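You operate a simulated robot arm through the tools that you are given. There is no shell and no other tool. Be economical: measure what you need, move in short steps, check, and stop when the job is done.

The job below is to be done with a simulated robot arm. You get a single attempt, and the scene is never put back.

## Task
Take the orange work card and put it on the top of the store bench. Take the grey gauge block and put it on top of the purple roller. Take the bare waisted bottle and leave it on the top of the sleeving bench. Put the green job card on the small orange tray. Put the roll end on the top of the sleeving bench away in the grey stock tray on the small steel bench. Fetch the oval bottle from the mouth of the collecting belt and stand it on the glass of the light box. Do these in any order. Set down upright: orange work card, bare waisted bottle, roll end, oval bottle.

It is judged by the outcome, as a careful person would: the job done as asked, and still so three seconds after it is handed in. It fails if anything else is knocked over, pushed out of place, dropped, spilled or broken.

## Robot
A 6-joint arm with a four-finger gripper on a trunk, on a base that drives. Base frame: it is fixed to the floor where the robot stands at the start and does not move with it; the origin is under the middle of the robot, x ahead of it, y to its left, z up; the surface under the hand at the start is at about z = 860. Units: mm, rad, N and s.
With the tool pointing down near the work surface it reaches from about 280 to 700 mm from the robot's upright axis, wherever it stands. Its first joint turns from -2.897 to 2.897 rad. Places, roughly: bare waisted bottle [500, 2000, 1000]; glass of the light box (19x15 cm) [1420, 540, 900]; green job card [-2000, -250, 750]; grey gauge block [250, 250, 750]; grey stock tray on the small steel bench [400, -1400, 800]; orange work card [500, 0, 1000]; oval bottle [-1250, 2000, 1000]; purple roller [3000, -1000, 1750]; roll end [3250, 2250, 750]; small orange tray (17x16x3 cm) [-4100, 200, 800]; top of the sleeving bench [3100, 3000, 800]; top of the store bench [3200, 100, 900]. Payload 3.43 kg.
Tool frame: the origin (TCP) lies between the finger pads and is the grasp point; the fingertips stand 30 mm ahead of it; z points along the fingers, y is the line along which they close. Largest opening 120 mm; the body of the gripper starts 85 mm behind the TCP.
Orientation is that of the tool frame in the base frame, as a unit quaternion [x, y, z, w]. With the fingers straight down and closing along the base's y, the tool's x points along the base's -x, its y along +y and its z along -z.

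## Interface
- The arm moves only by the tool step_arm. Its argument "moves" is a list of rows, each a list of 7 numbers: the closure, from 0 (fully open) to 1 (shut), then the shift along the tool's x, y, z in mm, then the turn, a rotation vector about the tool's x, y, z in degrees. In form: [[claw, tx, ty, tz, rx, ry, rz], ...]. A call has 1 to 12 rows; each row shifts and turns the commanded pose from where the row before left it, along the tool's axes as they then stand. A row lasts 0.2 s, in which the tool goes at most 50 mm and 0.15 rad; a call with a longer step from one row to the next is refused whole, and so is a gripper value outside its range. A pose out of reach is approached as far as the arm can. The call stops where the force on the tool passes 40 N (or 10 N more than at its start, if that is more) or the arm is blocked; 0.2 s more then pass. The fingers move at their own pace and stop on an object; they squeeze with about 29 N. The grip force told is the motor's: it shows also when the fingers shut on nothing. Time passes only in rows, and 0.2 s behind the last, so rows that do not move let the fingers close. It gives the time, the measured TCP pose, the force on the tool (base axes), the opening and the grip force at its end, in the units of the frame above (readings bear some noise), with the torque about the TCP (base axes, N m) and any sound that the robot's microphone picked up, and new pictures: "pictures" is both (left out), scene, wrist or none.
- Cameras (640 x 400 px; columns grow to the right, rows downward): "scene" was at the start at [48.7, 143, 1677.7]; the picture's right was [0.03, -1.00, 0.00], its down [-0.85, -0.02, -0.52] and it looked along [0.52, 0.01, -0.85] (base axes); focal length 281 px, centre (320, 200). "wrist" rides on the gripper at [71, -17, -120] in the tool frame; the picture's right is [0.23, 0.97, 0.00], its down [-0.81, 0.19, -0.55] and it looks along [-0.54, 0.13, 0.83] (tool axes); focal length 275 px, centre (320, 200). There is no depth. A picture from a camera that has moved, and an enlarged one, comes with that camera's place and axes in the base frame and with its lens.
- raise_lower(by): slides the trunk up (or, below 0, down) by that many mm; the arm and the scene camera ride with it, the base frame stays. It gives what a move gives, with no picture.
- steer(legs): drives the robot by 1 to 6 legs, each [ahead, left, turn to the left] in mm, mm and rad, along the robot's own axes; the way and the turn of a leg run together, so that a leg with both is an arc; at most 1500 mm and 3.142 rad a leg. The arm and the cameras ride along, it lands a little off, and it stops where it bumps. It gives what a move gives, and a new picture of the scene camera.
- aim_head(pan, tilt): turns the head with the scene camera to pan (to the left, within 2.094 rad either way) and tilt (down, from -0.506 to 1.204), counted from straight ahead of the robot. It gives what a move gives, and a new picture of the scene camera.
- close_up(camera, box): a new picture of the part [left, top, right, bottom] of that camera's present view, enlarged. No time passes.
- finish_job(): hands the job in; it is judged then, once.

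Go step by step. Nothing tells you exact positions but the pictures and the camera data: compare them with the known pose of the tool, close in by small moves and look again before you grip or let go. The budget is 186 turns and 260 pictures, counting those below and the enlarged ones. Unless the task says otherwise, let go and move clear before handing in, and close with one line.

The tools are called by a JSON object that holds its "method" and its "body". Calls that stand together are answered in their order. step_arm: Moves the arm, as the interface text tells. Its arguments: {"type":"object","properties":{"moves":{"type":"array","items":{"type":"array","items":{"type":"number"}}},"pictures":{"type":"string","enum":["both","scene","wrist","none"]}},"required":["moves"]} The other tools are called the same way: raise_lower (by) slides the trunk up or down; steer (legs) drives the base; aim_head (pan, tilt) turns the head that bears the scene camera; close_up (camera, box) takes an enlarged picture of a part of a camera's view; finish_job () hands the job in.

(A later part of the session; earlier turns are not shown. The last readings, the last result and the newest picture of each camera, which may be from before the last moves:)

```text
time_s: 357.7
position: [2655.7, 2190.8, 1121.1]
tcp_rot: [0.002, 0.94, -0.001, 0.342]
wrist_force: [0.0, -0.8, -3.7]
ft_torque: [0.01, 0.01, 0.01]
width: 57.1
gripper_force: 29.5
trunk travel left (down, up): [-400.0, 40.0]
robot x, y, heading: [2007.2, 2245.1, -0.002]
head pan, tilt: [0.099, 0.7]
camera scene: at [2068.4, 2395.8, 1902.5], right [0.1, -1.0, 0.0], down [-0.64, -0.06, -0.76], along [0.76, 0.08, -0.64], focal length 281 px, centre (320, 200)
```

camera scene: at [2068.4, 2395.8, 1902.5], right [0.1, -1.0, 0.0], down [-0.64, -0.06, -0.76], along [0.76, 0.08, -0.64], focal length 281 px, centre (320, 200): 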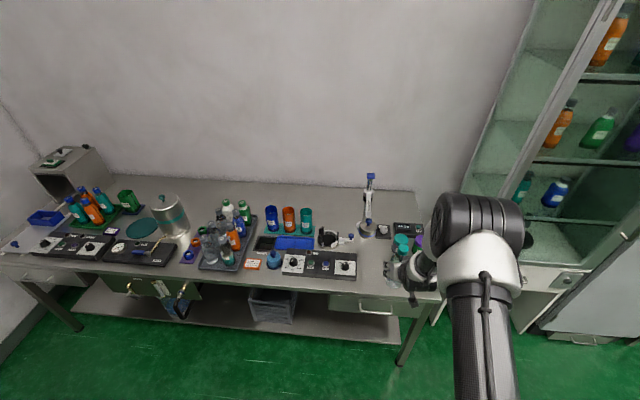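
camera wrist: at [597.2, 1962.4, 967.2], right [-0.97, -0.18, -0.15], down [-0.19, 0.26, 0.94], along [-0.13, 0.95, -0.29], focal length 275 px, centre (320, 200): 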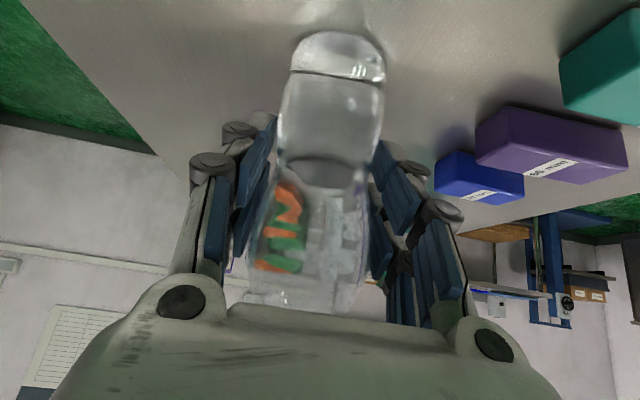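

The free spot between the controller box and the ring stand is ahead. I drive forward and check with the wrist camera.

{"method": "steer", "body": {"legs": [[225, 14, 0]]}}

{"method": "step_arm", "body": {"moves": [[1, 0, 0, 0, 0, 0, 0]], "pictures": "wrist"}}

{"method": "close_up", "body": {"camera": "scene", "box": [280, 160, 480, 320]}}

```text
time_s: 359.4
position: [2880.6, 2204.1, 1119.5]
tcp_rot: [0.004, 0.94, -0.002, 0.341]
wrist_force: [0.4, 1.1, -3.8]
ft_torque: [-0.01, 0.06, 0.01]
width: 57.2
gripper_force: 28.6
trunk travel left (down, up): [-400.0, 40.0]
robot x, y, heading: [2229.9, 2257.6, -0.008]
head pan, tilt: [0.099, 0.7]
camera scene: at [2294.4, 2409.2, 1902.6], right [0.1, -1.0, 0.0], down [-0.64, -0.06, -0.76], along [0.76, 0.07, -0.64], focal length 281 px, centre (320, 200)
```

scene: 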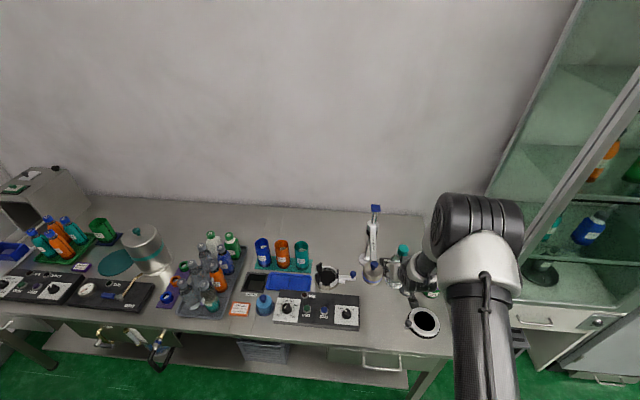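

```text
time_s: 359.9
position: [2879.5, 2203.0, 1120.5]
tcp_rot: [0.004, 0.94, -0.002, 0.341]
wrist_force: [-0.4, 0.3, -3.4]
ft_torque: [-0.02, 0.01, -0.03]
width: 56.9
gripper_force: 29.4
trunk travel left (down, up): [-400.0, 40.0]
robot x, y, heading: [2226.5, 2260.7, -0.006]
head pan, tilt: [0.099, 0.7]
camera wrist: at [2748.5, 2187.3, 1166.8], right [-0.17, 0.97, -0.15], down [0.27, 0.19, 0.94], along [0.95, 0.12, -0.29], focal length 275 px, centre (320, 200)
```

wrist: 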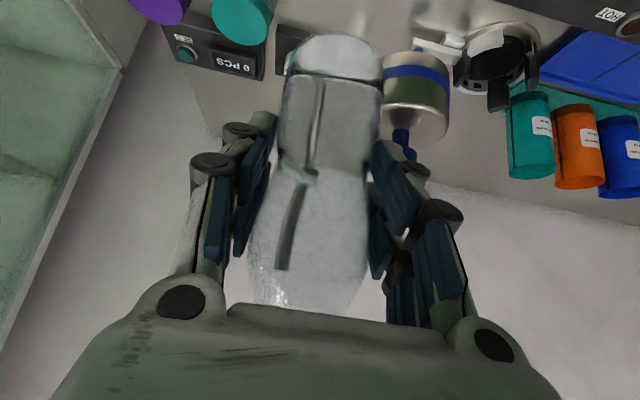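

```text
2.50 times, centred on (380, 240) of scene
camera zoom: at [2292.8, 2409.1, 1902.6], right [0.1, -1.0, 0.0], down [-0.64, -0.06, -0.77], along [0.76, 0.07, -0.64], focal length 702 px, centre (170, 100)
```

zoom: 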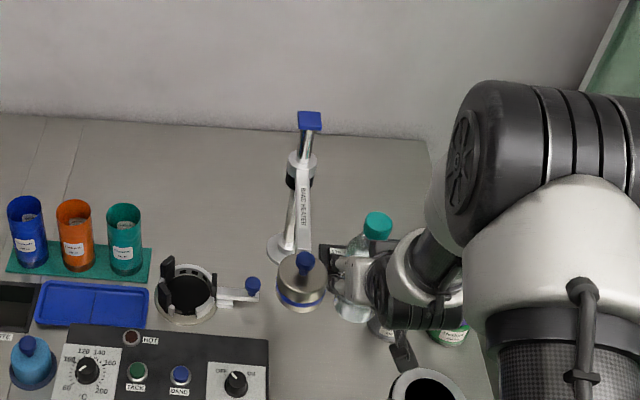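

A heater head hangs just left of here at about (2911, 2278). I shift to a clearer spot nearer the bench front, about (2805, 2190), and lower.

{"method": "steer", "body": {"legs": [[-75, -12, 0]]}}

{"method": "raise_lower", "body": {"by": -170}}

{"method": "step_arm", "body": {"moves": [[1, 0, 0, 0, 0, 0, 0]], "pictures": "both"}}

```text
time_s: 360.9
position: [2806.9, 2191.9, 1120.4]
tcp_rot: [0.003, 0.94, -0.001, 0.342]
wrist_force: [-1.1, 0.1, -3.3]
ft_torque: [-0.03, 0.03, -0.02]
width: 57.0
gripper_force: 29.4
trunk travel left (down, up): [-400.0, 40.0]
robot x, y, heading: [2154.1, 2249.0, -0.003]
head pan, tilt: [0.099, 0.7]
camera scene: at [2220.0, 2397.2, 1902.6], right [0.1, -1.0, 0.0], down [-0.64, -0.06, -0.77], along [0.76, 0.07, -0.64], focal length 281 px, centre (320, 200)
```

scene: 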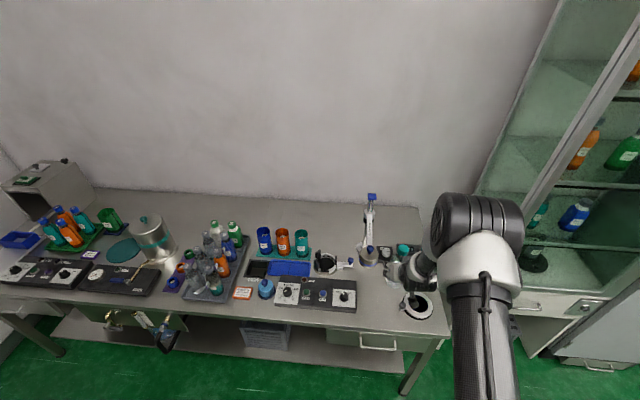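

```text
time_s: 362.8
position: [2807.5, 2192.4, 950.6]
tcp_rot: [0.003, 0.94, -0.002, 0.341]
wrist_force: [0.3, -0.6, -2.7]
ft_torque: [0.01, 0.02, 0.0]
width: 57.4
gripper_force: 28.3
trunk travel left (down, up): [-230.0, 210.0]
robot x, y, heading: [2157.4, 2248.2, -0.009]
head pan, tilt: [0.099, 0.7]
```

```text
time_s: 363.2
position: [2807.5, 2192.3, 949.9]
tcp_rot: [0.004, 0.94, -0.002, 0.342]
wrist_force: [0.6, -0.5, -3.4]
ft_torque: [-0.02, 0.02, -0.01]
width: 57.4
gripper_force: 29.6
trunk travel left (down, up): [-230.0, 210.0]
robot x, y, heading: [2156.3, 2244.4, -0.004]
head pan, tilt: [0.099, 0.7]
camera scene: at [2221.6, 2397.5, 1732.6], right [0.1, -1.0, 0.0], down [-0.64, -0.06, -0.76], along [0.76, 0.07, -0.64], focal length 281 px, centre (320, 200)
camera wrist: at [2677.4, 2175.7, 996.9], right [-0.17, 0.97, -0.15], down [0.27, 0.19, 0.94], along [0.95, 0.12, -0.29], focal length 275 px, centre (320, 200)
```

scene: 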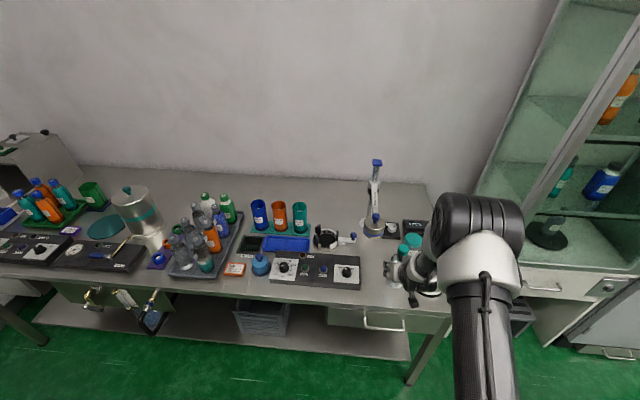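
wrist: 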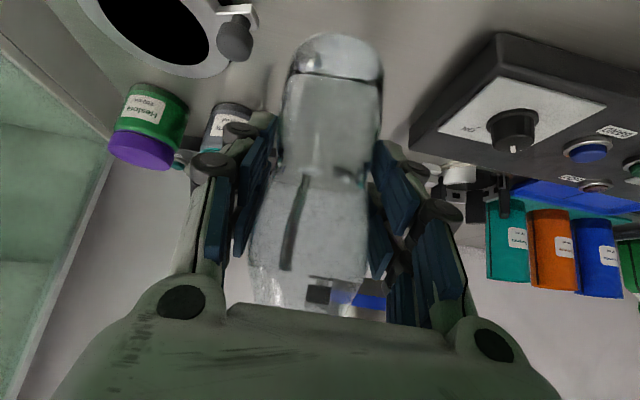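

Room on both sides. Lower step by step.

{"method": "raise_lower", "body": {"by": -38}}

{"method": "raise_lower", "body": {"by": -4}}

{"method": "raise_lower", "body": {"by": -3}}

```text
time_s: 364.0
position: [2807.1, 2192.6, 913.6]
tcp_rot: [0.003, 0.94, -0.002, 0.342]
wrist_force: [0.9, 0.2, -3.3]
ft_torque: [0.04, 0.01, 0.0]
width: 57.2
gripper_force: 29.0
trunk travel left (down, up): [-192.0, 248.0]
robot x, y, heading: [2155.6, 2248.6, -0.007]
head pan, tilt: [0.099, 0.7]
```

```text
time_s: 364.6
position: [2807.4, 2191.0, 908.1]
tcp_rot: [0.004, 0.94, -0.002, 0.341]
wrist_force: [0.6, 0.3, -3.8]
ft_torque: [-0.01, 0.0, 0.0]
width: 57.2
gripper_force: 29.1
trunk travel left (down, up): [-188.0, 252.0]
robot x, y, heading: [2158.6, 2250.2, -0.003]
head pan, tilt: [0.099, 0.7]
```

```text
time_s: 365.1
position: [2808.0, 2192.1, 905.6]
tcp_rot: [0.004, 0.94, -0.003, 0.341]
wrist_force: [-0.3, 0.1, -3.6]
ft_torque: [0.0, 0.0, -0.02]
width: 57.1
gripper_force: 28.8
trunk travel left (down, up): [-185.0, 255.0]
robot x, y, heading: [2159.8, 2244.4, 0.0]
head pan, tilt: [0.099, 0.7]
```

{"method": "raise_lower", "body": {"by": -3}}

{"method": "raise_lower", "body": {"by": -3}}

{"method": "raise_lower", "body": {"by": -2}}

```text
time_s: 365.6
position: [2807.1, 2191.6, 902.5]
tcp_rot: [0.004, 0.94, -0.003, 0.342]
wrist_force: [0.1, -1.2, -3.4]
ft_torque: [0.0, 0.01, -0.01]
width: 57.3
gripper_force: 29.0
trunk travel left (down, up): [-182.0, 258.0]
robot x, y, heading: [2155.7, 2245.0, -0.006]
head pan, tilt: [0.099, 0.7]
```

```text
time_s: 366.1
position: [2808.6, 2192.2, 899.1]
tcp_rot: [0.003, 0.94, -0.002, 0.342]
wrist_force: [-0.4, 0.5, -3.4]
ft_torque: [0.05, 0.01, 0.01]
width: 57.1
gripper_force: 29.2
trunk travel left (down, up): [-179.0, 261.0]
robot x, y, heading: [2159.7, 2251.3, -0.009]
head pan, tilt: [0.099, 0.7]
```

```text
time_s: 366.6
position: [2807.6, 2192.3, 897.8]
tcp_rot: [0.003, 0.94, -0.002, 0.341]
wrist_force: [0.0, -0.6, -4.3]
ft_torque: [-0.02, 0.02, 0.03]
width: 57.3
gripper_force: 29.1
trunk travel left (down, up): [-177.0, 263.0]
robot x, y, heading: [2154.3, 2248.7, -0.002]
head pan, tilt: [0.099, 0.7]
```

{"method": "raise_lower", "body": {"by": -4}}

{"method": "raise_lower", "body": {"by": -3}}

{"method": "step_arm", "body": {"moves": [[1, 0, 0, 0, 0, 0, 0]], "pictures": "wrist"}}

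```text
time_s: 367.2
position: [2808.1, 2192.8, 893.6]
tcp_rot: [0.004, 0.94, -0.001, 0.342]
wrist_force: [0.4, 0.1, -3.9]
ft_torque: [0.01, 0.01, 0.0]
width: 57.4
gripper_force: 28.6
trunk travel left (down, up): [-173.0, 267.0]
robot x, y, heading: [2154.7, 2251.0, -0.003]
head pan, tilt: [0.099, 0.7]
```

```text
time_s: 367.7
position: [2807.6, 2191.3, 891.3]
tcp_rot: [0.003, 0.94, -0.001, 0.341]
wrist_force: [1.0, -0.3, -4.0]
ft_torque: [0.0, 0.03, 0.0]
width: 57.2
gripper_force: 28.9
trunk travel left (down, up): [-170.0, 270.0]
robot x, y, heading: [2160.0, 2244.4, -0.001]
head pan, tilt: [0.099, 0.7]
```

```text
time_s: 368.1
position: [2807.4, 2192.0, 890.0]
tcp_rot: [0.003, 0.94, -0.002, 0.342]
wrist_force: [0.9, -0.7, -2.9]
ft_torque: [0.02, 0.03, -0.01]
width: 57.1
gripper_force: 29.1
trunk travel left (down, up): [-170.0, 270.0]
robot x, y, heading: [2154.1, 2247.0, -0.003]
head pan, tilt: [0.099, 0.7]
camera wrist: at [2677.3, 2175.7, 936.8], right [-0.17, 0.97, -0.15], down [0.27, 0.19, 0.94], along [0.95, 0.12, -0.29], focal length 275 px, centre (320, 200)
```

wrist: 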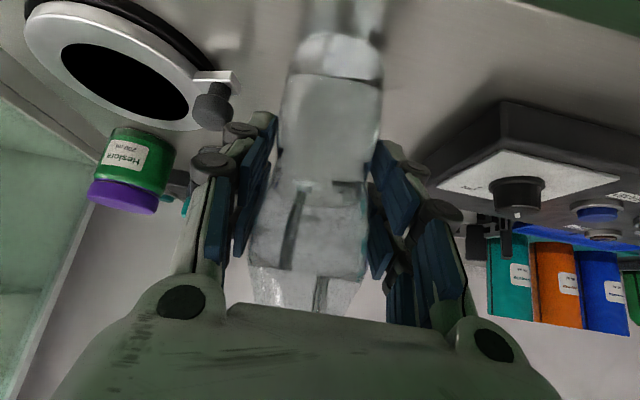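

{"method": "raise_lower", "body": {"by": -3}}

{"method": "raise_lower", "body": {"by": -3}}

{"method": "raise_lower", "body": {"by": -3}}

```text
time_s: 368.6
position: [2808.1, 2192.0, 886.5]
tcp_rot: [0.003, 0.94, -0.001, 0.341]
wrist_force: [0.4, 0.1, -3.3]
ft_torque: [0.01, 0.03, 0.0]
width: 57.3
gripper_force: 28.9
trunk travel left (down, up): [-167.0, 273.0]
robot x, y, heading: [2160.0, 2247.6, -0.004]
head pan, tilt: [0.099, 0.7]
```

```text
time_s: 369.1
position: [2806.9, 2193.2, 885.2]
tcp_rot: [0.003, 0.94, -0.002, 0.341]
wrist_force: [0.7, -0.2, -4.8]
ft_torque: [0.01, 0.01, 0.04]
width: 57.3
gripper_force: 28.7
trunk travel left (down, up): [-164.0, 276.0]
robot x, y, heading: [2154.8, 2248.8, -0.002]
head pan, tilt: [0.099, 0.7]
```

```text
time_s: 369.6
position: [2808.8, 2191.6, 882.1]
tcp_rot: [0.004, 0.94, -0.003, 0.342]
wrist_force: [0.9, -1.1, -0.2]
ft_torque: [0.01, 0.11, 0.03]
width: 57.3
gripper_force: 28.7
trunk travel left (down, up): [-161.0, 279.0]
robot x, y, heading: [2152.0, 2243.9, 0.002]
head pan, tilt: [0.099, 0.7]
```

{"method": "raise_lower", "body": {"by": -2}}

{"method": "step_arm", "body": {"moves": [[0.46, 0, 0, 0, 0, 0, 0], [0.35, 0, 0, 0, 0, 0, 0], [0.35, 0, 0, 0, 0, 0, 0], [0.35, 0, 0, 0, 0, 0, 0]], "pictures": "wrist"}}

```text
time_s: 370.2
position: [2807.1, 2192.8, 882.2]
tcp_rot: [0.002, 0.939, -0.002, 0.343]
wrist_force: [-3.1, 0.4, 16.2]
ft_torque: [0.07, 0.68, -0.03]
width: 57.2
gripper_force: 28.7
trunk travel left (down, up): [-159.0, 281.0]
robot x, y, heading: [2152.2, 2246.2, -0.004]
head pan, tilt: [0.099, 0.7]
```

```text
time_s: 371.2
position: [2808.6, 2190.8, 879.0]
tcp_rot: [0.003, 0.94, -0.002, 0.342]
wrist_force: [-0.6, -0.1, -0.1]
ft_torque: [0.03, 0.02, 0.01]
width: 78.1
gripper_force: 0.1
trunk travel left (down, up): [-159.0, 281.0]
robot x, y, heading: [2154.4, 2245.4, -0.003]
head pan, tilt: [0.099, 0.7]
camera wrist: at [2677.2, 2175.7, 925.9], right [-0.17, 0.97, -0.15], down [0.27, 0.19, 0.94], along [0.95, 0.12, -0.29], focal length 275 px, centre (320, 200)
```

wrist: 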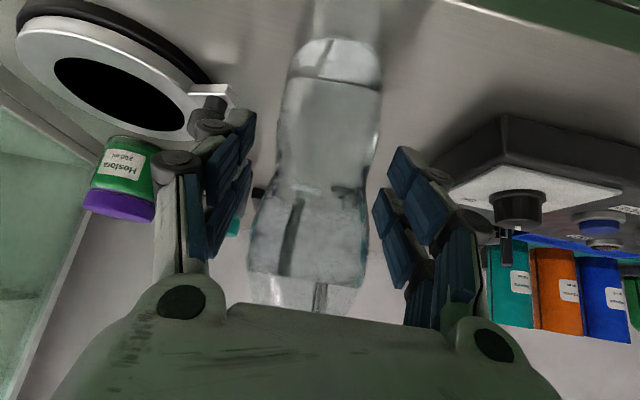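

The bottle stands free. I withdraw along the tool axis and back away.

{"method": "step_arm", "body": {"moves": [[0.33, 0, 0, -15, 0, 0, 0], [0.33, 0, 0, -35, 0, 0, 0], [0.33, 0, 0, -40, 0, 0, 0], [0.33, 0, 0, -40, 0, 0, 0], [0.33, 0, 0, -40, 0, 0, 0], [0.33, 0, 0, 0, 0, 0, 0]], "pictures": "wrist"}}

{"method": "steer", "body": {"legs": [[-250, 0, 0]]}}

{"method": "close_up", "body": {"camera": "scene", "box": [300, 160, 480, 300]}}

```text
time_s: 372.6
position: [2699.8, 2192.3, 1007.7]
tcp_rot: [0.003, 0.94, -0.001, 0.34]
wrist_force: [0.7, 0.4, 0.5]
ft_torque: [0.0, 0.0, -0.01]
width: 80.7
gripper_force: 0.0
trunk travel left (down, up): [-159.0, 281.0]
robot x, y, heading: [2156.7, 2250.5, -0.004]
head pan, tilt: [0.099, 0.7]
camera wrist: at [2569.1, 2176.0, 1054.9], right [-0.17, 0.97, -0.15], down [0.27, 0.19, 0.94], along [0.95, 0.12, -0.29], focal length 275 px, centre (320, 200)
```

wrist: 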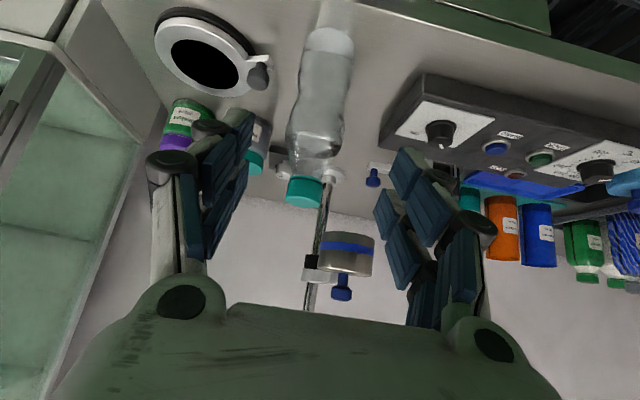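

```text
time_s: 374.4
position: [2454.4, 2192.9, 1009.4]
tcp_rot: [0.004, 0.94, -0.001, 0.342]
wrist_force: [0.0, 0.4, 0.1]
ft_torque: [-0.01, -0.02, -0.03]
width: 80.1
gripper_force: 0.1
trunk travel left (down, up): [-159.0, 281.0]
robot x, y, heading: [1907.5, 2248.3, 0.0]
head pan, tilt: [0.099, 0.7]
camera scene: at [1974.0, 2398.5, 1661.7], right [0.1, -1.0, 0.0], down [-0.64, -0.06, -0.77], along [0.76, 0.07, -0.64], focal length 281 px, centre (320, 200)
```

scene: 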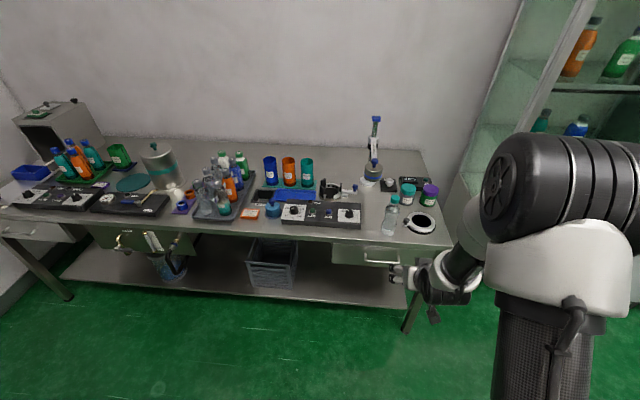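

```text
2.86 times, centred on (390, 230) of scene
camera zoom: at [1974.0, 2398.5, 1661.7], right [0.1, -1.0, 0.0], down [-0.64, -0.06, -0.77], along [0.76, 0.07, -0.64], focal length 802 px, centre (120, 114)
```

zoom: 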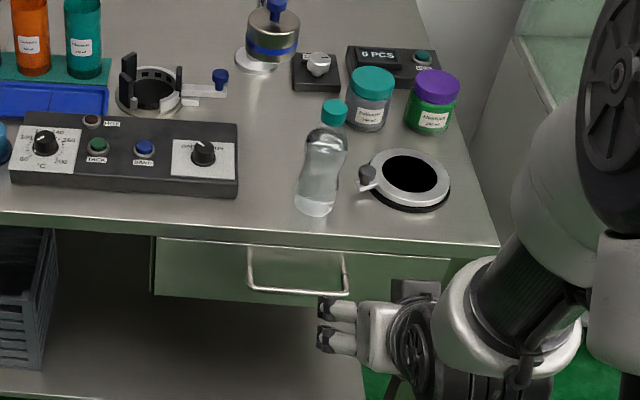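

The waisted bottle stands upright on the sleeving bench. Now the oval bottle: I take it to be the white one with the teal cap standing at about (-1330, 1904, 862). I drive over to look.

{"method": "raise_lower", "body": {"by": 140}}

{"method": "steer", "body": {"legs": [[0, 0, 1.571], [0, 0, 1.571], [0, 750, 0], [1000, 0, 0], [1000, 0, 0]]}}

{"method": "aim_head", "body": {"pan": -0.3, "tilt": 0.6}}

{"method": "close_up", "body": {"camera": "scene", "box": [160, 100, 480, 300]}}

```text
time_s: 376.0
position: [2452.8, 2194.0, 1148.1]
tcp_rot: [0.003, 0.94, -0.001, 0.341]
wrist_force: [0.3, 0.4, 0.0]
ft_torque: [0.0, 0.02, 0.05]
width: 80.4
gripper_force: 0.1
trunk travel left (down, up): [-299.0, 141.0]
robot x, y, heading: [1913.7, 2253.0, 0.002]
head pan, tilt: [0.099, 0.7]
```

```text
time_s: 397.2
position: [-652.8, 1617.8, 1148.7]
tcp_rot: [0.94, -0.009, -0.341, -0.004]
wrist_force: [0.0, 0.4, -0.1]
ft_torque: [-0.02, -0.01, -0.03]
width: 80.2
gripper_force: 0.0
trunk travel left (down, up): [-299.0, 141.0]
robot x, y, heading: [-111.5, 1554.4, 3.129]
head pan, tilt: [0.099, 0.7]
camera scene: at [-177.6, 1409.3, 1801.6], right [-0.08, 1.0, 0.0], down [0.64, 0.05, -0.76], along [-0.76, -0.06, -0.64], focal length 281 px, centre (320, 200)
```

scene: 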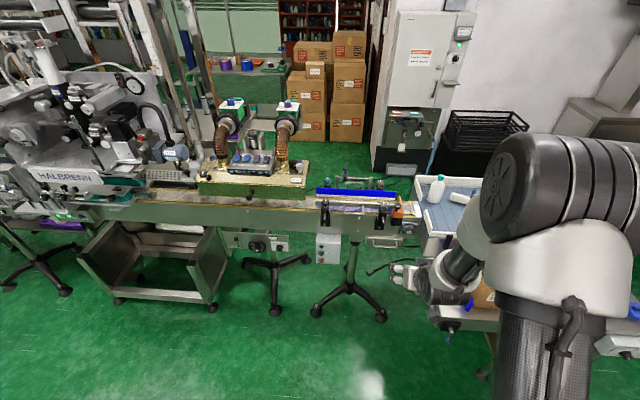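

```text
time_s: 398.1
position: [-653.8, 1618.1, 1149.2]
tcp_rot: [0.94, -0.009, -0.342, -0.004]
wrist_force: [-0.9, 0.0, 0.2]
ft_torque: [-0.03, 0.03, 0.01]
width: 80.5
gripper_force: 0.0
trunk travel left (down, up): [-299.0, 141.0]
robot x, y, heading: [-112.1, 1553.2, 3.13]
head pan, tilt: [-0.3, 0.6]
camera scene: at [-176.6, 1443.7, 1810.2], right [0.31, 0.95, 0.0], down [0.54, -0.18, -0.82], along [-0.78, 0.26, -0.57], focal length 281 px, centre (320, 200)
```

scene: 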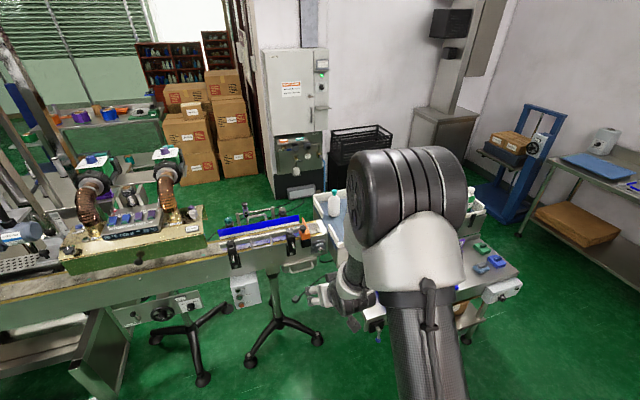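

```text
2.00 times, centred on (320, 200) of scene
camera zoom: at [-176.6, 1443.7, 1810.2], right [0.31, 0.95, 0.0], down [0.54, -0.18, -0.82], along [-0.78, 0.26, -0.57], focal length 561 px, centre (320, 200)
```

zoom: 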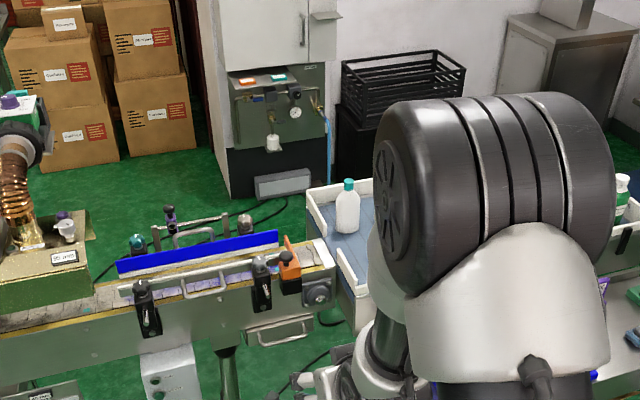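

Bottle confirmed standing at about (-1315, 1902). I raise the arm fully, drive next to the conveyor end, and turn to face it.

{"method": "raise_lower", "body": {"by": 100}}

{"method": "steer", "body": {"legs": [[620, 0, 0], [0, 0, -0.46]]}}

{"method": "step_arm", "body": {"moves": [[0, 0, 0, 0, 0, 0, 0]], "pictures": "wrist"}}

```text
time_s: 399.4
position: [-654.0, 1617.7, 1249.2]
tcp_rot: [0.94, -0.009, -0.342, -0.003]
wrist_force: [0.4, -0.3, -0.7]
ft_torque: [0.0, 0.0, 0.02]
width: 80.3
gripper_force: 0.0
trunk travel left (down, up): [-399.0, 41.0]
robot x, y, heading: [-112.7, 1555.4, 3.122]
head pan, tilt: [-0.3, 0.6]
```

```text
time_s: 404.2
position: [-1184.8, 1857.1, 1248.2]
tcp_rot: [0.914, -0.219, -0.333, -0.08]
wrist_force: [-0.7, -0.5, 0.4]
ft_torque: [-0.03, 0.02, 0.02]
width: 80.4
gripper_force: 0.1
trunk travel left (down, up): [-399.0, 41.0]
robot x, y, heading: [-721.0, 1565.8, 2.674]
head pan, tilt: [-0.3, 0.6]
camera scene: at [-831.0, 1492.6, 1910.2], right [0.69, 0.72, 0.0], down [0.41, -0.39, -0.83], along [-0.59, 0.57, -0.56], focal length 281 px, centre (320, 200)
```

scene: 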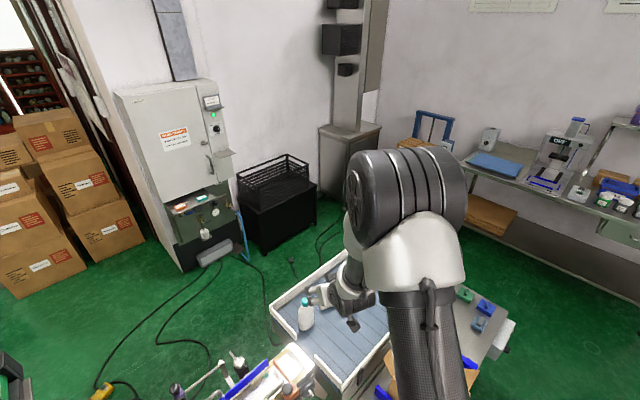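

```text
time_s: 404.6
position: [-1184.4, 1856.1, 1248.1]
tcp_rot: [0.914, -0.218, -0.332, -0.08]
wrist_force: [-0.2, 0.1, -0.5]
ft_torque: [0.01, -0.01, 0.02]
width: 106.6
gripper_force: 0.1
trunk travel left (down, up): [-399.0, 41.0]
robot x, y, heading: [-721.6, 1564.0, 2.677]
head pan, tilt: [-0.3, 0.6]
camera wrist: at [-1057.4, 1811.2, 1294.9], right [-0.28, -0.95, -0.15], down [-0.33, -0.05, 0.94], along [-0.9, 0.32, -0.29], focal length 275 px, centre (320, 200)
```

wrist: 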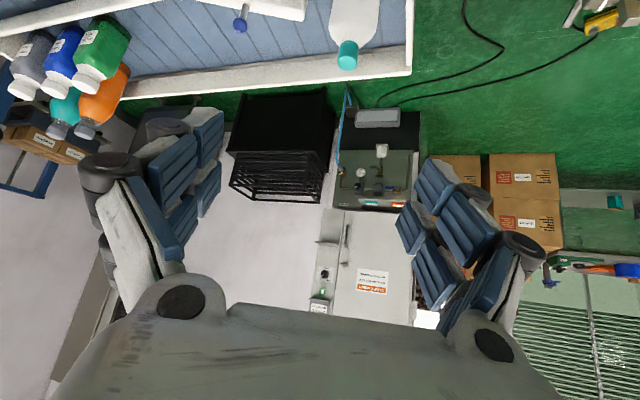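

The bottle is at about (-1325, 1902), with a rail 70 mm to one side. I lower the trunk, align, and go part of the way with the fingers half open.

{"method": "raise_lower", "body": {"by": -196}}

{"method": "step_arm", "body": {"moves": [[0.15, -19, 11, 0, 0, 0, 0], [0.15, -19, 12, 0, 0, 0, 0], [0.15, 0, 0, 30, 0, 0, 0], [0.15, 0, 0, 30, 0, 0, 0], [0.15, 0, 0, 30, 0, 0, 0], [0.15, 0, 0, 0, 0, 0, 0]], "pictures": "wrist"}}

```text
time_s: 406.8
position: [-1185.2, 1856.5, 1052.5]
tcp_rot: [0.914, -0.219, -0.332, -0.08]
wrist_force: [0.6, 0.2, 0.0]
ft_torque: [0.02, -0.01, -0.01]
width: 119.8
gripper_force: 0.0
trunk travel left (down, up): [-203.0, 237.0]
robot x, y, heading: [-726.4, 1565.0, 2.677]
head pan, tilt: [-0.3, 0.6]
```

```text
time_s: 408.1
position: [-1271.4, 1874.2, 1009.0]
tcp_rot: [0.914, -0.219, -0.333, -0.081]
wrist_force: [0.3, 0.0, 0.8]
ft_torque: [0.03, 0.04, -0.01]
width: 102.1
gripper_force: 0.0
trunk travel left (down, up): [-203.0, 237.0]
robot x, y, heading: [-722.8, 1565.7, 2.677]
head pan, tilt: [-0.3, 0.6]
camera wrist: at [-1144.6, 1829.3, 1054.3], right [-0.28, -0.95, -0.15], down [-0.32, -0.05, 0.94], along [-0.9, 0.32, -0.29], focal length 275 px, centre (320, 200)
```

wrist: 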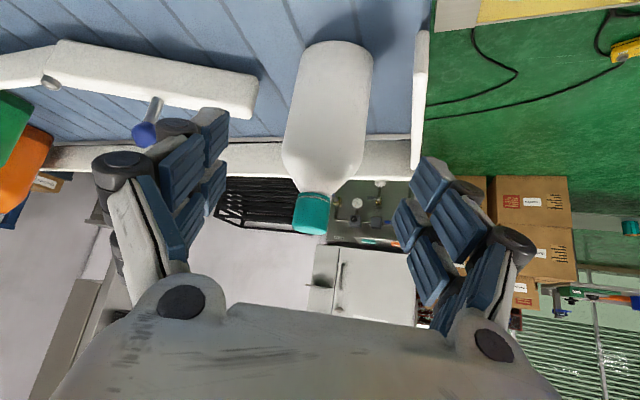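

{"method": "step_arm", "body": {"moves": [[0.22, 2, 1, 30, 0, 0, 0], [0.22, 2, 0, 30, 0, 0, 0], [0.22, 0, 0, 28, 0, 0, 0], [0.22, 0, 0, 0, 0, 0, 0]], "pictures": "wrist"}}

```text
time_s: 409.1
position: [-1321.4, 1899.8, 939.2]
tcp_rot: [0.914, -0.218, -0.333, -0.08]
wrist_force: [0.4, -1.1, 0.5]
ft_torque: [-0.01, 0.05, -0.02]
width: 93.7
gripper_force: 0.2
trunk travel left (down, up): [-203.0, 237.0]
robot x, y, heading: [-725.2, 1560.6, 2.676]
head pan, tilt: [-0.3, 0.6]
camera wrist: at [-1194.0, 1854.1, 984.0], right [-0.28, -0.95, -0.15], down [-0.32, -0.05, 0.94], along [-0.9, 0.32, -0.29], focal length 275 px, centre (320, 200)
```

wrist: 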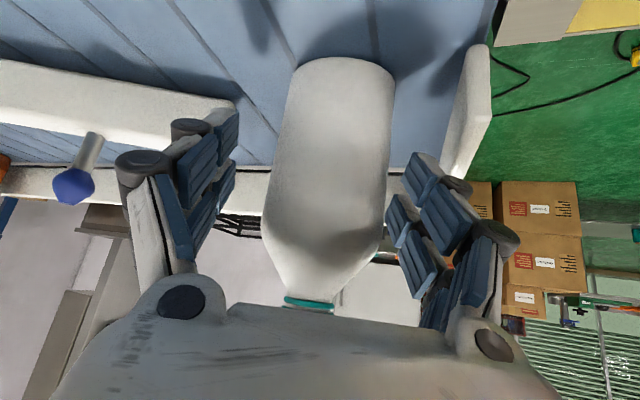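

The bottle is between the fingers, clear of the rails. Close.

{"method": "step_arm", "body": {"moves": [[0.4, 0, 3, 0, 0, 0, 0], [1, 0, 0, 0, 0, 0, 0], [1, 0, 0, 0, 0, 0, 0], [1, 0, 0, 0, 0, 0, 0], [1, 0, 0, 0, 0, 0, 0], [1, 0, 0, 0, 0, 0, 0]], "pictures": "wrist"}}

```text
time_s: 410.6
position: [-1321.3, 1896.8, 937.8]
tcp_rot: [0.914, -0.219, -0.333, -0.081]
wrist_force: [-1.2, -1.3, 1.4]
ft_torque: [-0.22, 0.12, 0.0]
width: 62.4
gripper_force: 28.8
trunk travel left (down, up): [-203.0, 237.0]
robot x, y, heading: [-722.8, 1562.5, 2.677]
head pan, tilt: [-0.3, 0.6]
camera wrist: at [-1195.5, 1851.2, 983.9], right [-0.28, -0.95, -0.15], down [-0.32, -0.05, 0.94], along [-0.9, 0.32, -0.29], focal length 275 px, centre (320, 200)
```

wrist: 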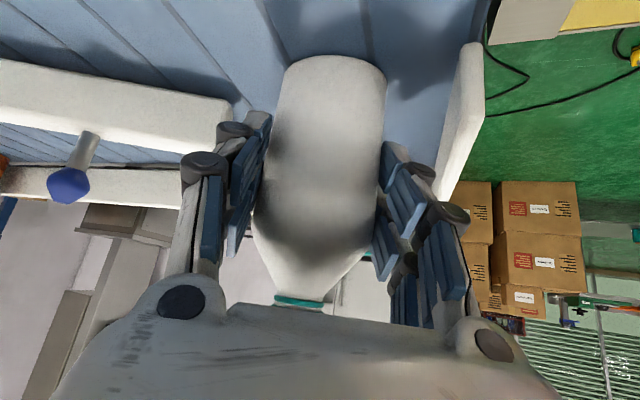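

Gripped. I lift, back off, and carry it round to the aisle behind the light-box desk.

{"method": "raise_lower", "body": {"by": 237}}

{"method": "steer", "body": {"legs": [[-330, 0, 0], [0, 0, -2.68]]}}

```text
time_s: 413.0
position: [-1322.3, 1896.5, 1173.6]
tcp_rot: [0.914, -0.219, -0.331, -0.08]
wrist_force: [-0.2, -0.7, -2.1]
ft_torque: [0.01, -0.06, 0.01]
width: 62.4
gripper_force: 28.9
trunk travel left (down, up): [-440.0, 0.0]
robot x, y, heading: [-723.0, 1567.0, 2.681]
head pan, tilt: [-0.3, 0.6]
```

```text
time_s: 421.5
position: [258.1, 1385.2, 1174.9]
tcp_rot: [0.004, 0.94, -0.001, 0.342]
wrist_force: [-0.6, -0.1, -3.2]
ft_torque: [-0.03, 0.06, -0.03]
width: 62.0
gripper_force: 29.4
trunk travel left (down, up): [-440.0, 0.0]
robot x, y, heading: [-428.2, 1414.9, -0.001]
head pan, tilt: [-0.3, 0.6]
camera scene: at [-361.2, 1529.8, 1951.2], right [-0.3, -0.95, 0.0], down [-0.54, 0.17, -0.82], along [0.79, -0.25, -0.57], focal length 281 px, centre (320, 200)
```

scene: 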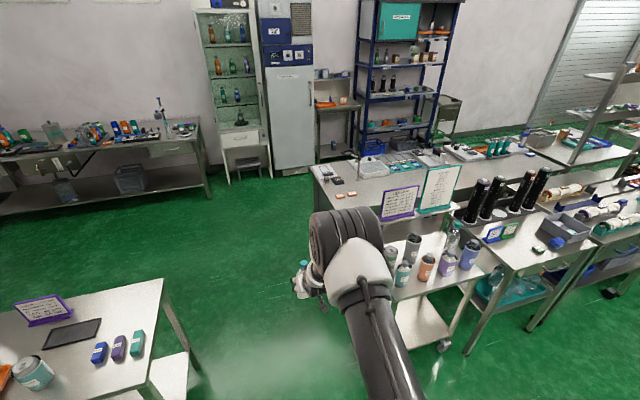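

{"method": "steer", "body": {"legs": [[1300, 0, 0], [1230, 0, 0], [0, 0, 1.571], [0, 0, 1.571]]}}

{"method": "aim_head", "body": {"pan": 0.5, "tilt": 0.7}}

{"method": "close_up", "body": {"camera": "scene", "box": [160, 100, 480, 300]}}

```text
time_s: 441.6
position: [1425.8, 1404.8, 1175.3]
tcp_rot: [0.94, -0.008, -0.341, -0.003]
wrist_force: [0.2, 0.2, -2.7]
ft_torque: [0.01, -0.05, 0.01]
width: 62.0
gripper_force: 29.3
trunk travel left (down, up): [-440.0, 0.0]
robot x, y, heading: [2114.0, 1370.5, 3.125]
head pan, tilt: [-0.3, 0.6]
camera scene: at [2044.1, 1257.3, 1951.2], right [0.31, 0.95, 0.0], down [0.54, -0.17, -0.82], along [-0.78, 0.25, -0.57], focal length 281 px, centre (320, 200)
```

scene: 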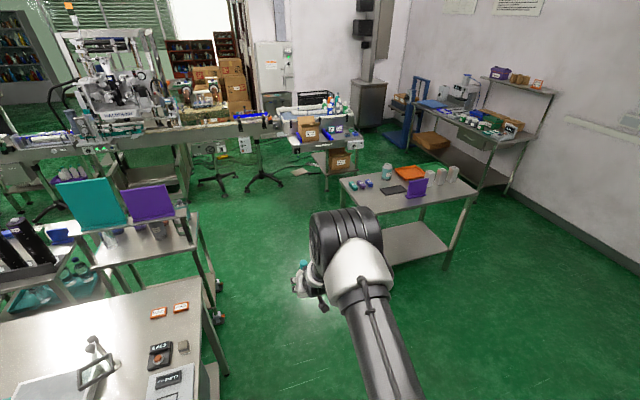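

```text
time_s: 442.7
position: [1424.6, 1404.8, 1173.5]
tcp_rot: [0.94, -0.007, -0.341, -0.003]
wrist_force: [-0.2, -0.3, -2.5]
ft_torque: [0.0, -0.04, -0.01]
width: 62.0
gripper_force: 28.9
trunk travel left (down, up): [-440.0, 0.0]
robot x, y, heading: [2111.9, 1368.1, 3.131]
head pan, tilt: [0.499, 0.7]
camera scene: at [2053.0, 1190.6, 1942.6], right [-0.47, 0.88, 0.0], down [0.57, 0.3, -0.76], along [-0.68, -0.36, -0.64], focal length 281 px, centre (320, 200)
```

scene: 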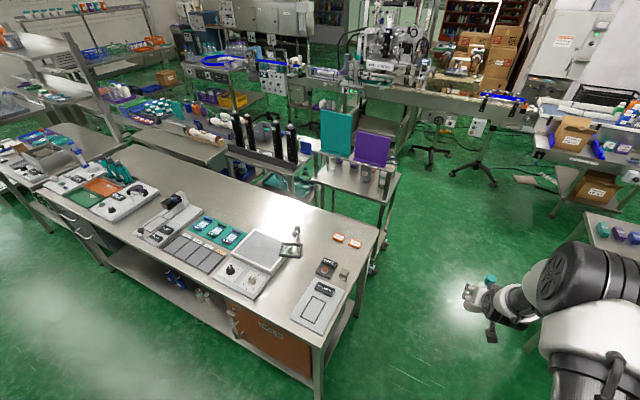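

```text
2.00 times, centred on (320, 200) of scene
camera zoom: at [2053.0, 1190.6, 1942.6], right [-0.47, 0.88, 0.0], down [0.57, 0.3, -0.76], along [-0.68, -0.36, -0.64], focal length 561 px, centre (320, 200)
```

zoom: 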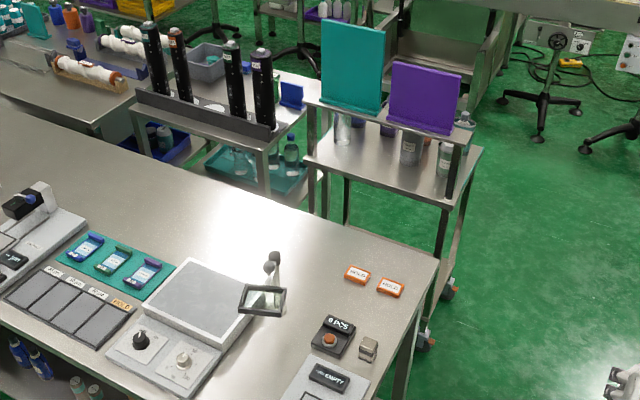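

The light box glass is centred at about (1400, 533), with a loupe on its far-left side. I strafe until the bottle is over it.

{"method": "steer", "body": {"legs": [[0, 880, 0.01]]}}

{"method": "aim_head", "body": {"pan": 0.1, "tilt": 0.9}}

{"method": "step_arm", "body": {"moves": [[1, 0, 0, 0, 0, 0, 0]], "pictures": "wrist"}}

```text
time_s: 447.4
position: [1417.2, 517.0, 1174.1]
tcp_rot: [0.94, -0.003, -0.341, -0.002]
wrist_force: [0.0, -0.2, -2.8]
ft_torque: [0.01, -0.02, 0.0]
width: 61.9
gripper_force: 28.9
trunk travel left (down, up): [-440.0, 0.0]
robot x, y, heading: [2100.4, 485.7, 3.137]
head pan, tilt: [0.499, 0.7]
camera scene: at [2047.4, 306.8, 1942.6], right [-0.48, 0.88, 0.0], down [0.57, 0.31, -0.76], along [-0.67, -0.36, -0.64], focal length 281 px, centre (320, 200)
```

scene: 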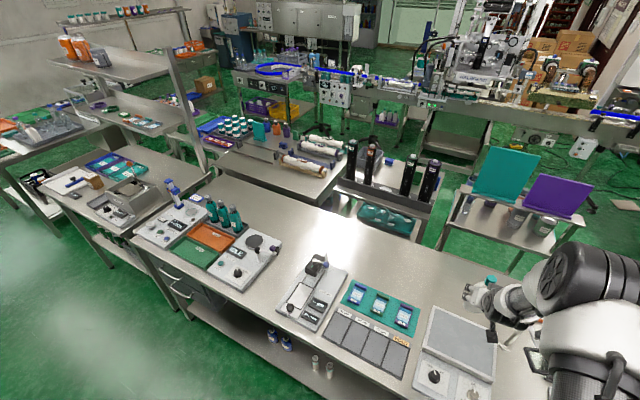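

```text
time_s: 448.2
position: [1417.0, 515.5, 1174.0]
tcp_rot: [0.94, -0.004, -0.341, -0.002]
wrist_force: [0.4, -1.0, -3.2]
ft_torque: [-0.01, -0.01, 0.0]
width: 62.2
gripper_force: 28.8
trunk travel left (down, up): [-440.0, 0.0]
robot x, y, heading: [2102.4, 486.5, 3.139]
head pan, tilt: [0.099, 0.901]
camera scene: at [2047.1, 340.2, 1926.5], right [-0.1, 1.0, 0.0], down [0.78, 0.08, -0.62], along [-0.62, -0.06, -0.78], focal length 281 px, centre (320, 200)
```

scene: 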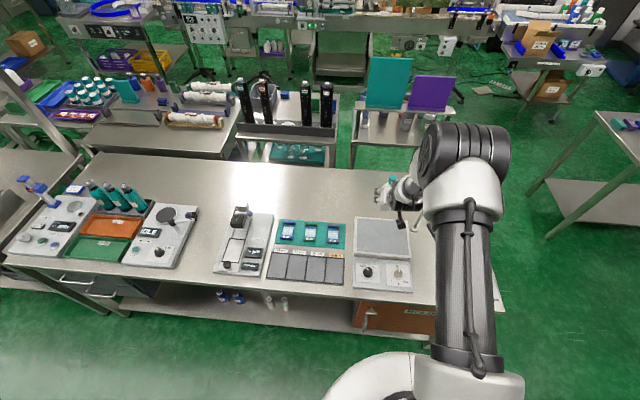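

```text
time_s: 448.6
position: [1417.9, 515.0, 1173.2]
tcp_rot: [0.94, -0.003, -0.341, -0.002]
wrist_force: [-0.5, -0.6, -2.7]
ft_torque: [0.01, -0.05, -0.01]
width: 62.0
gripper_force: 28.9
trunk travel left (down, up): [-440.0, 0.0]
robot x, y, heading: [2105.3, 487.6, 3.137]
head pan, tilt: [0.099, 0.901]
camera wrist: at [1551.4, 531.7, 1220.6], right [0.17, -0.97, -0.15], down [-0.27, -0.19, 0.94], along [-0.95, -0.12, -0.29], focal length 275 px, centre (320, 200)
```

wrist: 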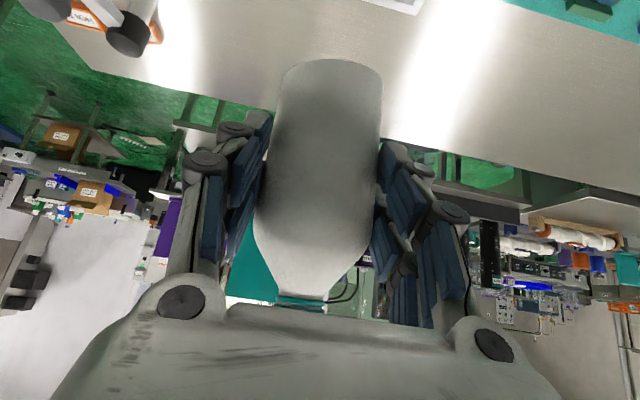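

The glass is centred at about (1418, 543). I shift the last bit and lower.

{"method": "steer", "body": {"legs": [[0, -20, 0]]}}

{"method": "raise_lower", "body": {"by": -140}}

{"method": "step_arm", "body": {"moves": [[1, 0, 0, 0, 0, 0, 0]], "pictures": "both"}}

{"method": "close_up", "body": {"camera": "scene", "box": [310, 120, 490, 260]}}

```text
time_s: 449.4
position: [1418.1, 533.3, 1173.7]
tcp_rot: [0.94, -0.003, -0.342, -0.002]
wrist_force: [0.6, -0.7, -2.7]
ft_torque: [0.02, -0.08, 0.05]
width: 61.8
gripper_force: 29.1
trunk travel left (down, up): [-440.0, 0.0]
robot x, y, heading: [2100.0, 504.5, 3.139]
head pan, tilt: [0.099, 0.901]
camera scene: at [2047.2, 358.2, 1926.3], right [-0.1, 1.0, 0.0], down [0.78, 0.08, -0.62], along [-0.62, -0.06, -0.78], focal length 281 px, centre (320, 200)
```

scene: 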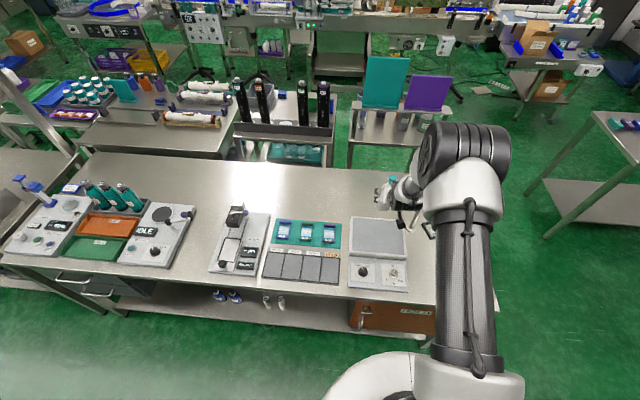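

```text
time_s: 451.1
position: [1417.5, 534.2, 1034.3]
tcp_rot: [0.94, -0.002, -0.341, -0.001]
wrist_force: [0.1, 0.2, -3.2]
ft_torque: [-0.03, -0.02, 0.0]
width: 61.8
gripper_force: 29.1
trunk travel left (down, up): [-300.0, 140.0]
robot x, y, heading: [2101.1, 504.2, 3.139]
head pan, tilt: [0.099, 0.901]
```

```text
time_s: 451.5
position: [1417.8, 534.1, 1034.6]
tcp_rot: [0.94, -0.003, -0.342, -0.001]
wrist_force: [-0.5, 0.1, -3.0]
ft_torque: [0.05, -0.06, -0.01]
width: 61.9
gripper_force: 28.7
trunk travel left (down, up): [-300.0, 140.0]
robot x, y, heading: [2104.2, 505.1, 3.137]
head pan, tilt: [0.099, 0.901]
camera scene: at [2047.2, 359.7, 1786.5], right [-0.1, 1.0, 0.0], down [0.78, 0.08, -0.62], along [-0.62, -0.06, -0.78], focal length 281 px, centre (320, 200)
camera wrist: at [1551.5, 550.6, 1080.7], right [0.17, -0.97, -0.15], down [-0.27, -0.19, 0.94], along [-0.95, -0.12, -0.29], focal length 275 px, centre (320, 200)
```

scene: 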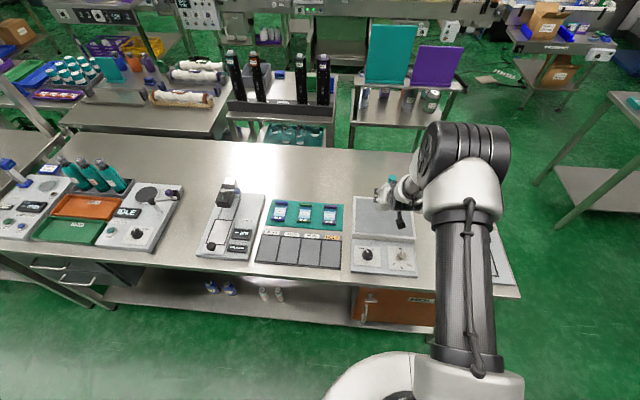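
wrist: 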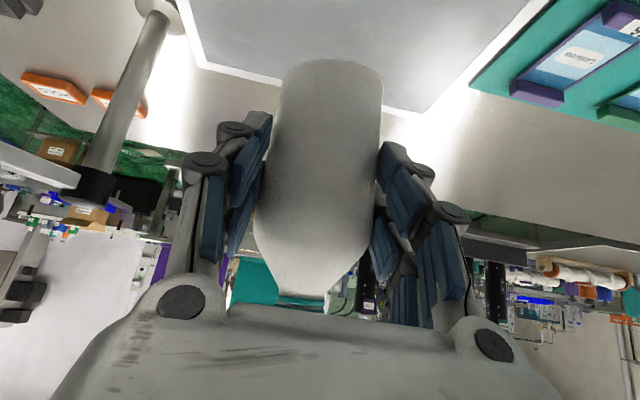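

```text
2.86 times, centred on (400, 190) of scene
camera zoom: at [2047.2, 359.7, 1786.5], right [-0.1, 1.0, 0.0], down [0.78, 0.08, -0.62], along [-0.62, -0.06, -0.78], focal length 802 px, centre (91, 229)
```

zoom: 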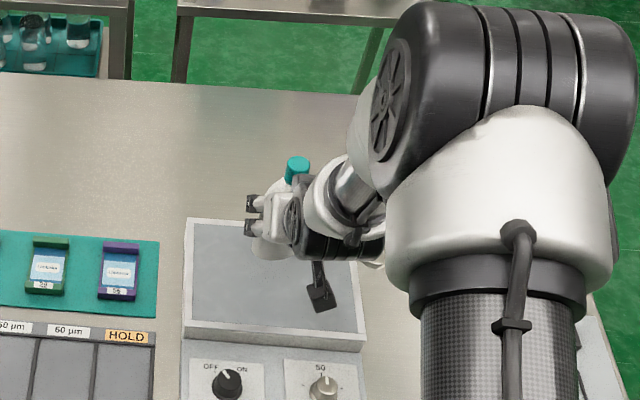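

The bottle is over the glass (x 1322–1484, y 431–650). Lowering.

{"method": "raise_lower", "body": {"by": -40}}

{"method": "raise_lower", "body": {"by": -5}}

{"method": "raise_lower", "body": {"by": -4}}

```text
time_s: 452.3
position: [1418.4, 535.4, 994.5]
tcp_rot: [0.94, -0.003, -0.341, -0.001]
wrist_force: [-0.5, 0.0, -3.0]
ft_torque: [0.0, -0.08, 0.0]
width: 62.0
gripper_force: 29.8
trunk travel left (down, up): [-260.0, 180.0]
robot x, y, heading: [2102.4, 507.1, 3.138]
head pan, tilt: [0.099, 0.901]
```

```text
time_s: 452.9
position: [1417.5, 535.5, 989.1]
tcp_rot: [0.94, -0.002, -0.341, 0.0]
wrist_force: [-0.7, 0.2, -2.3]
ft_torque: [0.0, -0.04, 0.01]
width: 62.0
gripper_force: 29.1
trunk travel left (down, up): [-255.0, 185.0]
robot x, y, heading: [2102.8, 505.6, 3.141]
head pan, tilt: [0.099, 0.901]
```

```text
time_s: 453.4
position: [1417.2, 535.5, 985.1]
tcp_rot: [0.94, -0.003, -0.341, -0.001]
wrist_force: [0.5, 0.0, -1.3]
ft_torque: [-0.03, -0.02, -0.01]
width: 62.0
gripper_force: 29.4
trunk travel left (down, up): [-251.0, 189.0]
robot x, y, heading: [2100.2, 505.0, 3.133]
head pan, tilt: [0.099, 0.901]
```

{"method": "raise_lower", "body": {"by": -3}}

{"method": "raise_lower", "body": {"by": -3}}

{"method": "step_arm", "body": {"moves": [[1, 0, 0, 0, 0, 0, 0]], "pictures": "wrist"}}

```text
time_s: 453.9
position: [1417.2, 535.1, 985.0]
tcp_rot: [0.939, -0.003, -0.344, -0.001]
wrist_force: [2.6, 0.8, 12.0]
ft_torque: [-0.35, -0.23, 0.02]
width: 61.8
gripper_force: 28.7
trunk travel left (down, up): [-248.0, 192.0]
robot x, y, heading: [2104.1, 508.6, 3.137]
head pan, tilt: [0.099, 0.901]
```

```text
time_s: 454.4
position: [1417.1, 534.6, 983.2]
tcp_rot: [0.938, -0.003, -0.346, -0.001]
wrist_force: [1.0, 2.9, 21.9]
ft_torque: [-0.1, 0.44, -0.15]
width: 62.2
gripper_force: 28.7
trunk travel left (down, up): [-245.0, 195.0]
robot x, y, heading: [2104.8, 503.5, 3.142]
head pan, tilt: [0.099, 0.901]
```

```text
time_s: 454.9
position: [1417.4, 536.3, 983.1]
tcp_rot: [0.939, -0.002, -0.344, 0.0]
wrist_force: [-3.9, 4.1, 22.3]
ft_torque: [-0.04, 0.55, -0.13]
width: 62.2
gripper_force: 28.7
trunk travel left (down, up): [-245.0, 195.0]
robot x, y, heading: [2101.4, 508.2, 3.14]
head pan, tilt: [0.099, 0.901]
camera wrist: at [1551.2, 551.2, 1027.7], right [0.17, -0.97, -0.15], down [-0.26, -0.19, 0.95], along [-0.95, -0.12, -0.29], focal length 275 px, centre (320, 200)
```

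wrist: 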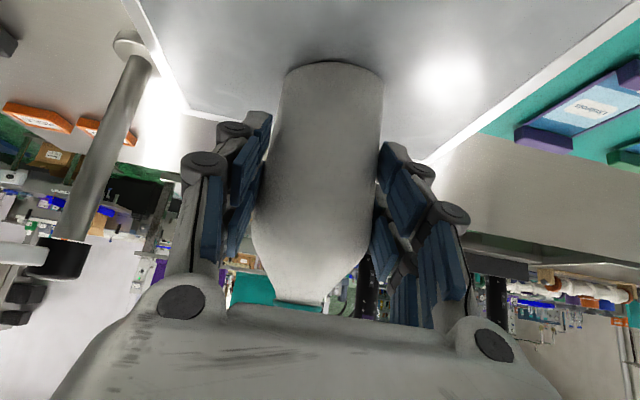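

On the glass. I relieve the force and open.

{"method": "raise_lower", "body": {"by": 4}}

{"method": "step_arm", "body": {"moves": [[0.42, 0, 0, 0, 0, 0, 0], [0.3, 0, 0, 0, 0, 0, 0], [0.3, 0, 0, 0, 0, 0, 0], [0.3, 0, 0, 0, 0, 0, 0]], "pictures": "wrist"}}

```text
time_s: 455.4
position: [1419.6, 534.2, 982.2]
tcp_rot: [0.94, -0.002, -0.341, -0.001]
wrist_force: [-2.2, 0.7, 9.8]
ft_torque: [-0.01, 0.57, -0.04]
width: 61.8
gripper_force: 28.8
trunk travel left (down, up): [-249.0, 191.0]
robot x, y, heading: [2104.4, 505.9, 3.136]
head pan, tilt: [0.099, 0.901]
```

```text
time_s: 456.4
position: [1416.2, 534.3, 982.8]
tcp_rot: [0.94, -0.002, -0.341, 0.0]
wrist_force: [-0.4, -0.3, -0.1]
ft_torque: [0.0, -0.01, 0.04]
width: 84.0
gripper_force: 0.0
trunk travel left (down, up): [-249.0, 191.0]
robot x, y, heading: [2100.7, 503.6, 3.137]
head pan, tilt: [0.099, 0.901]
camera wrist: at [1551.7, 550.6, 1029.6], right [0.17, -0.97, -0.15], down [-0.27, -0.19, 0.94], along [-0.95, -0.12, -0.29], focal length 275 px, centre (320, 200)
```

wrist: 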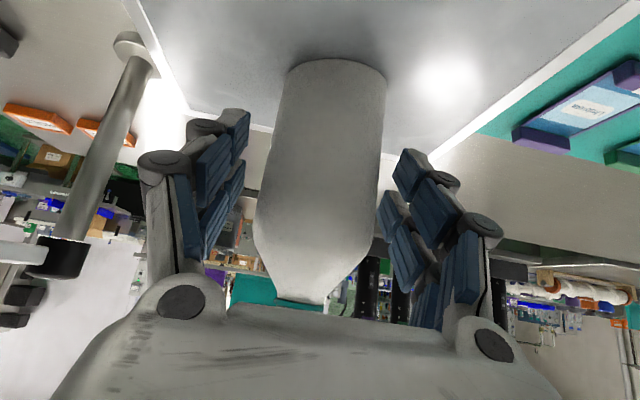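

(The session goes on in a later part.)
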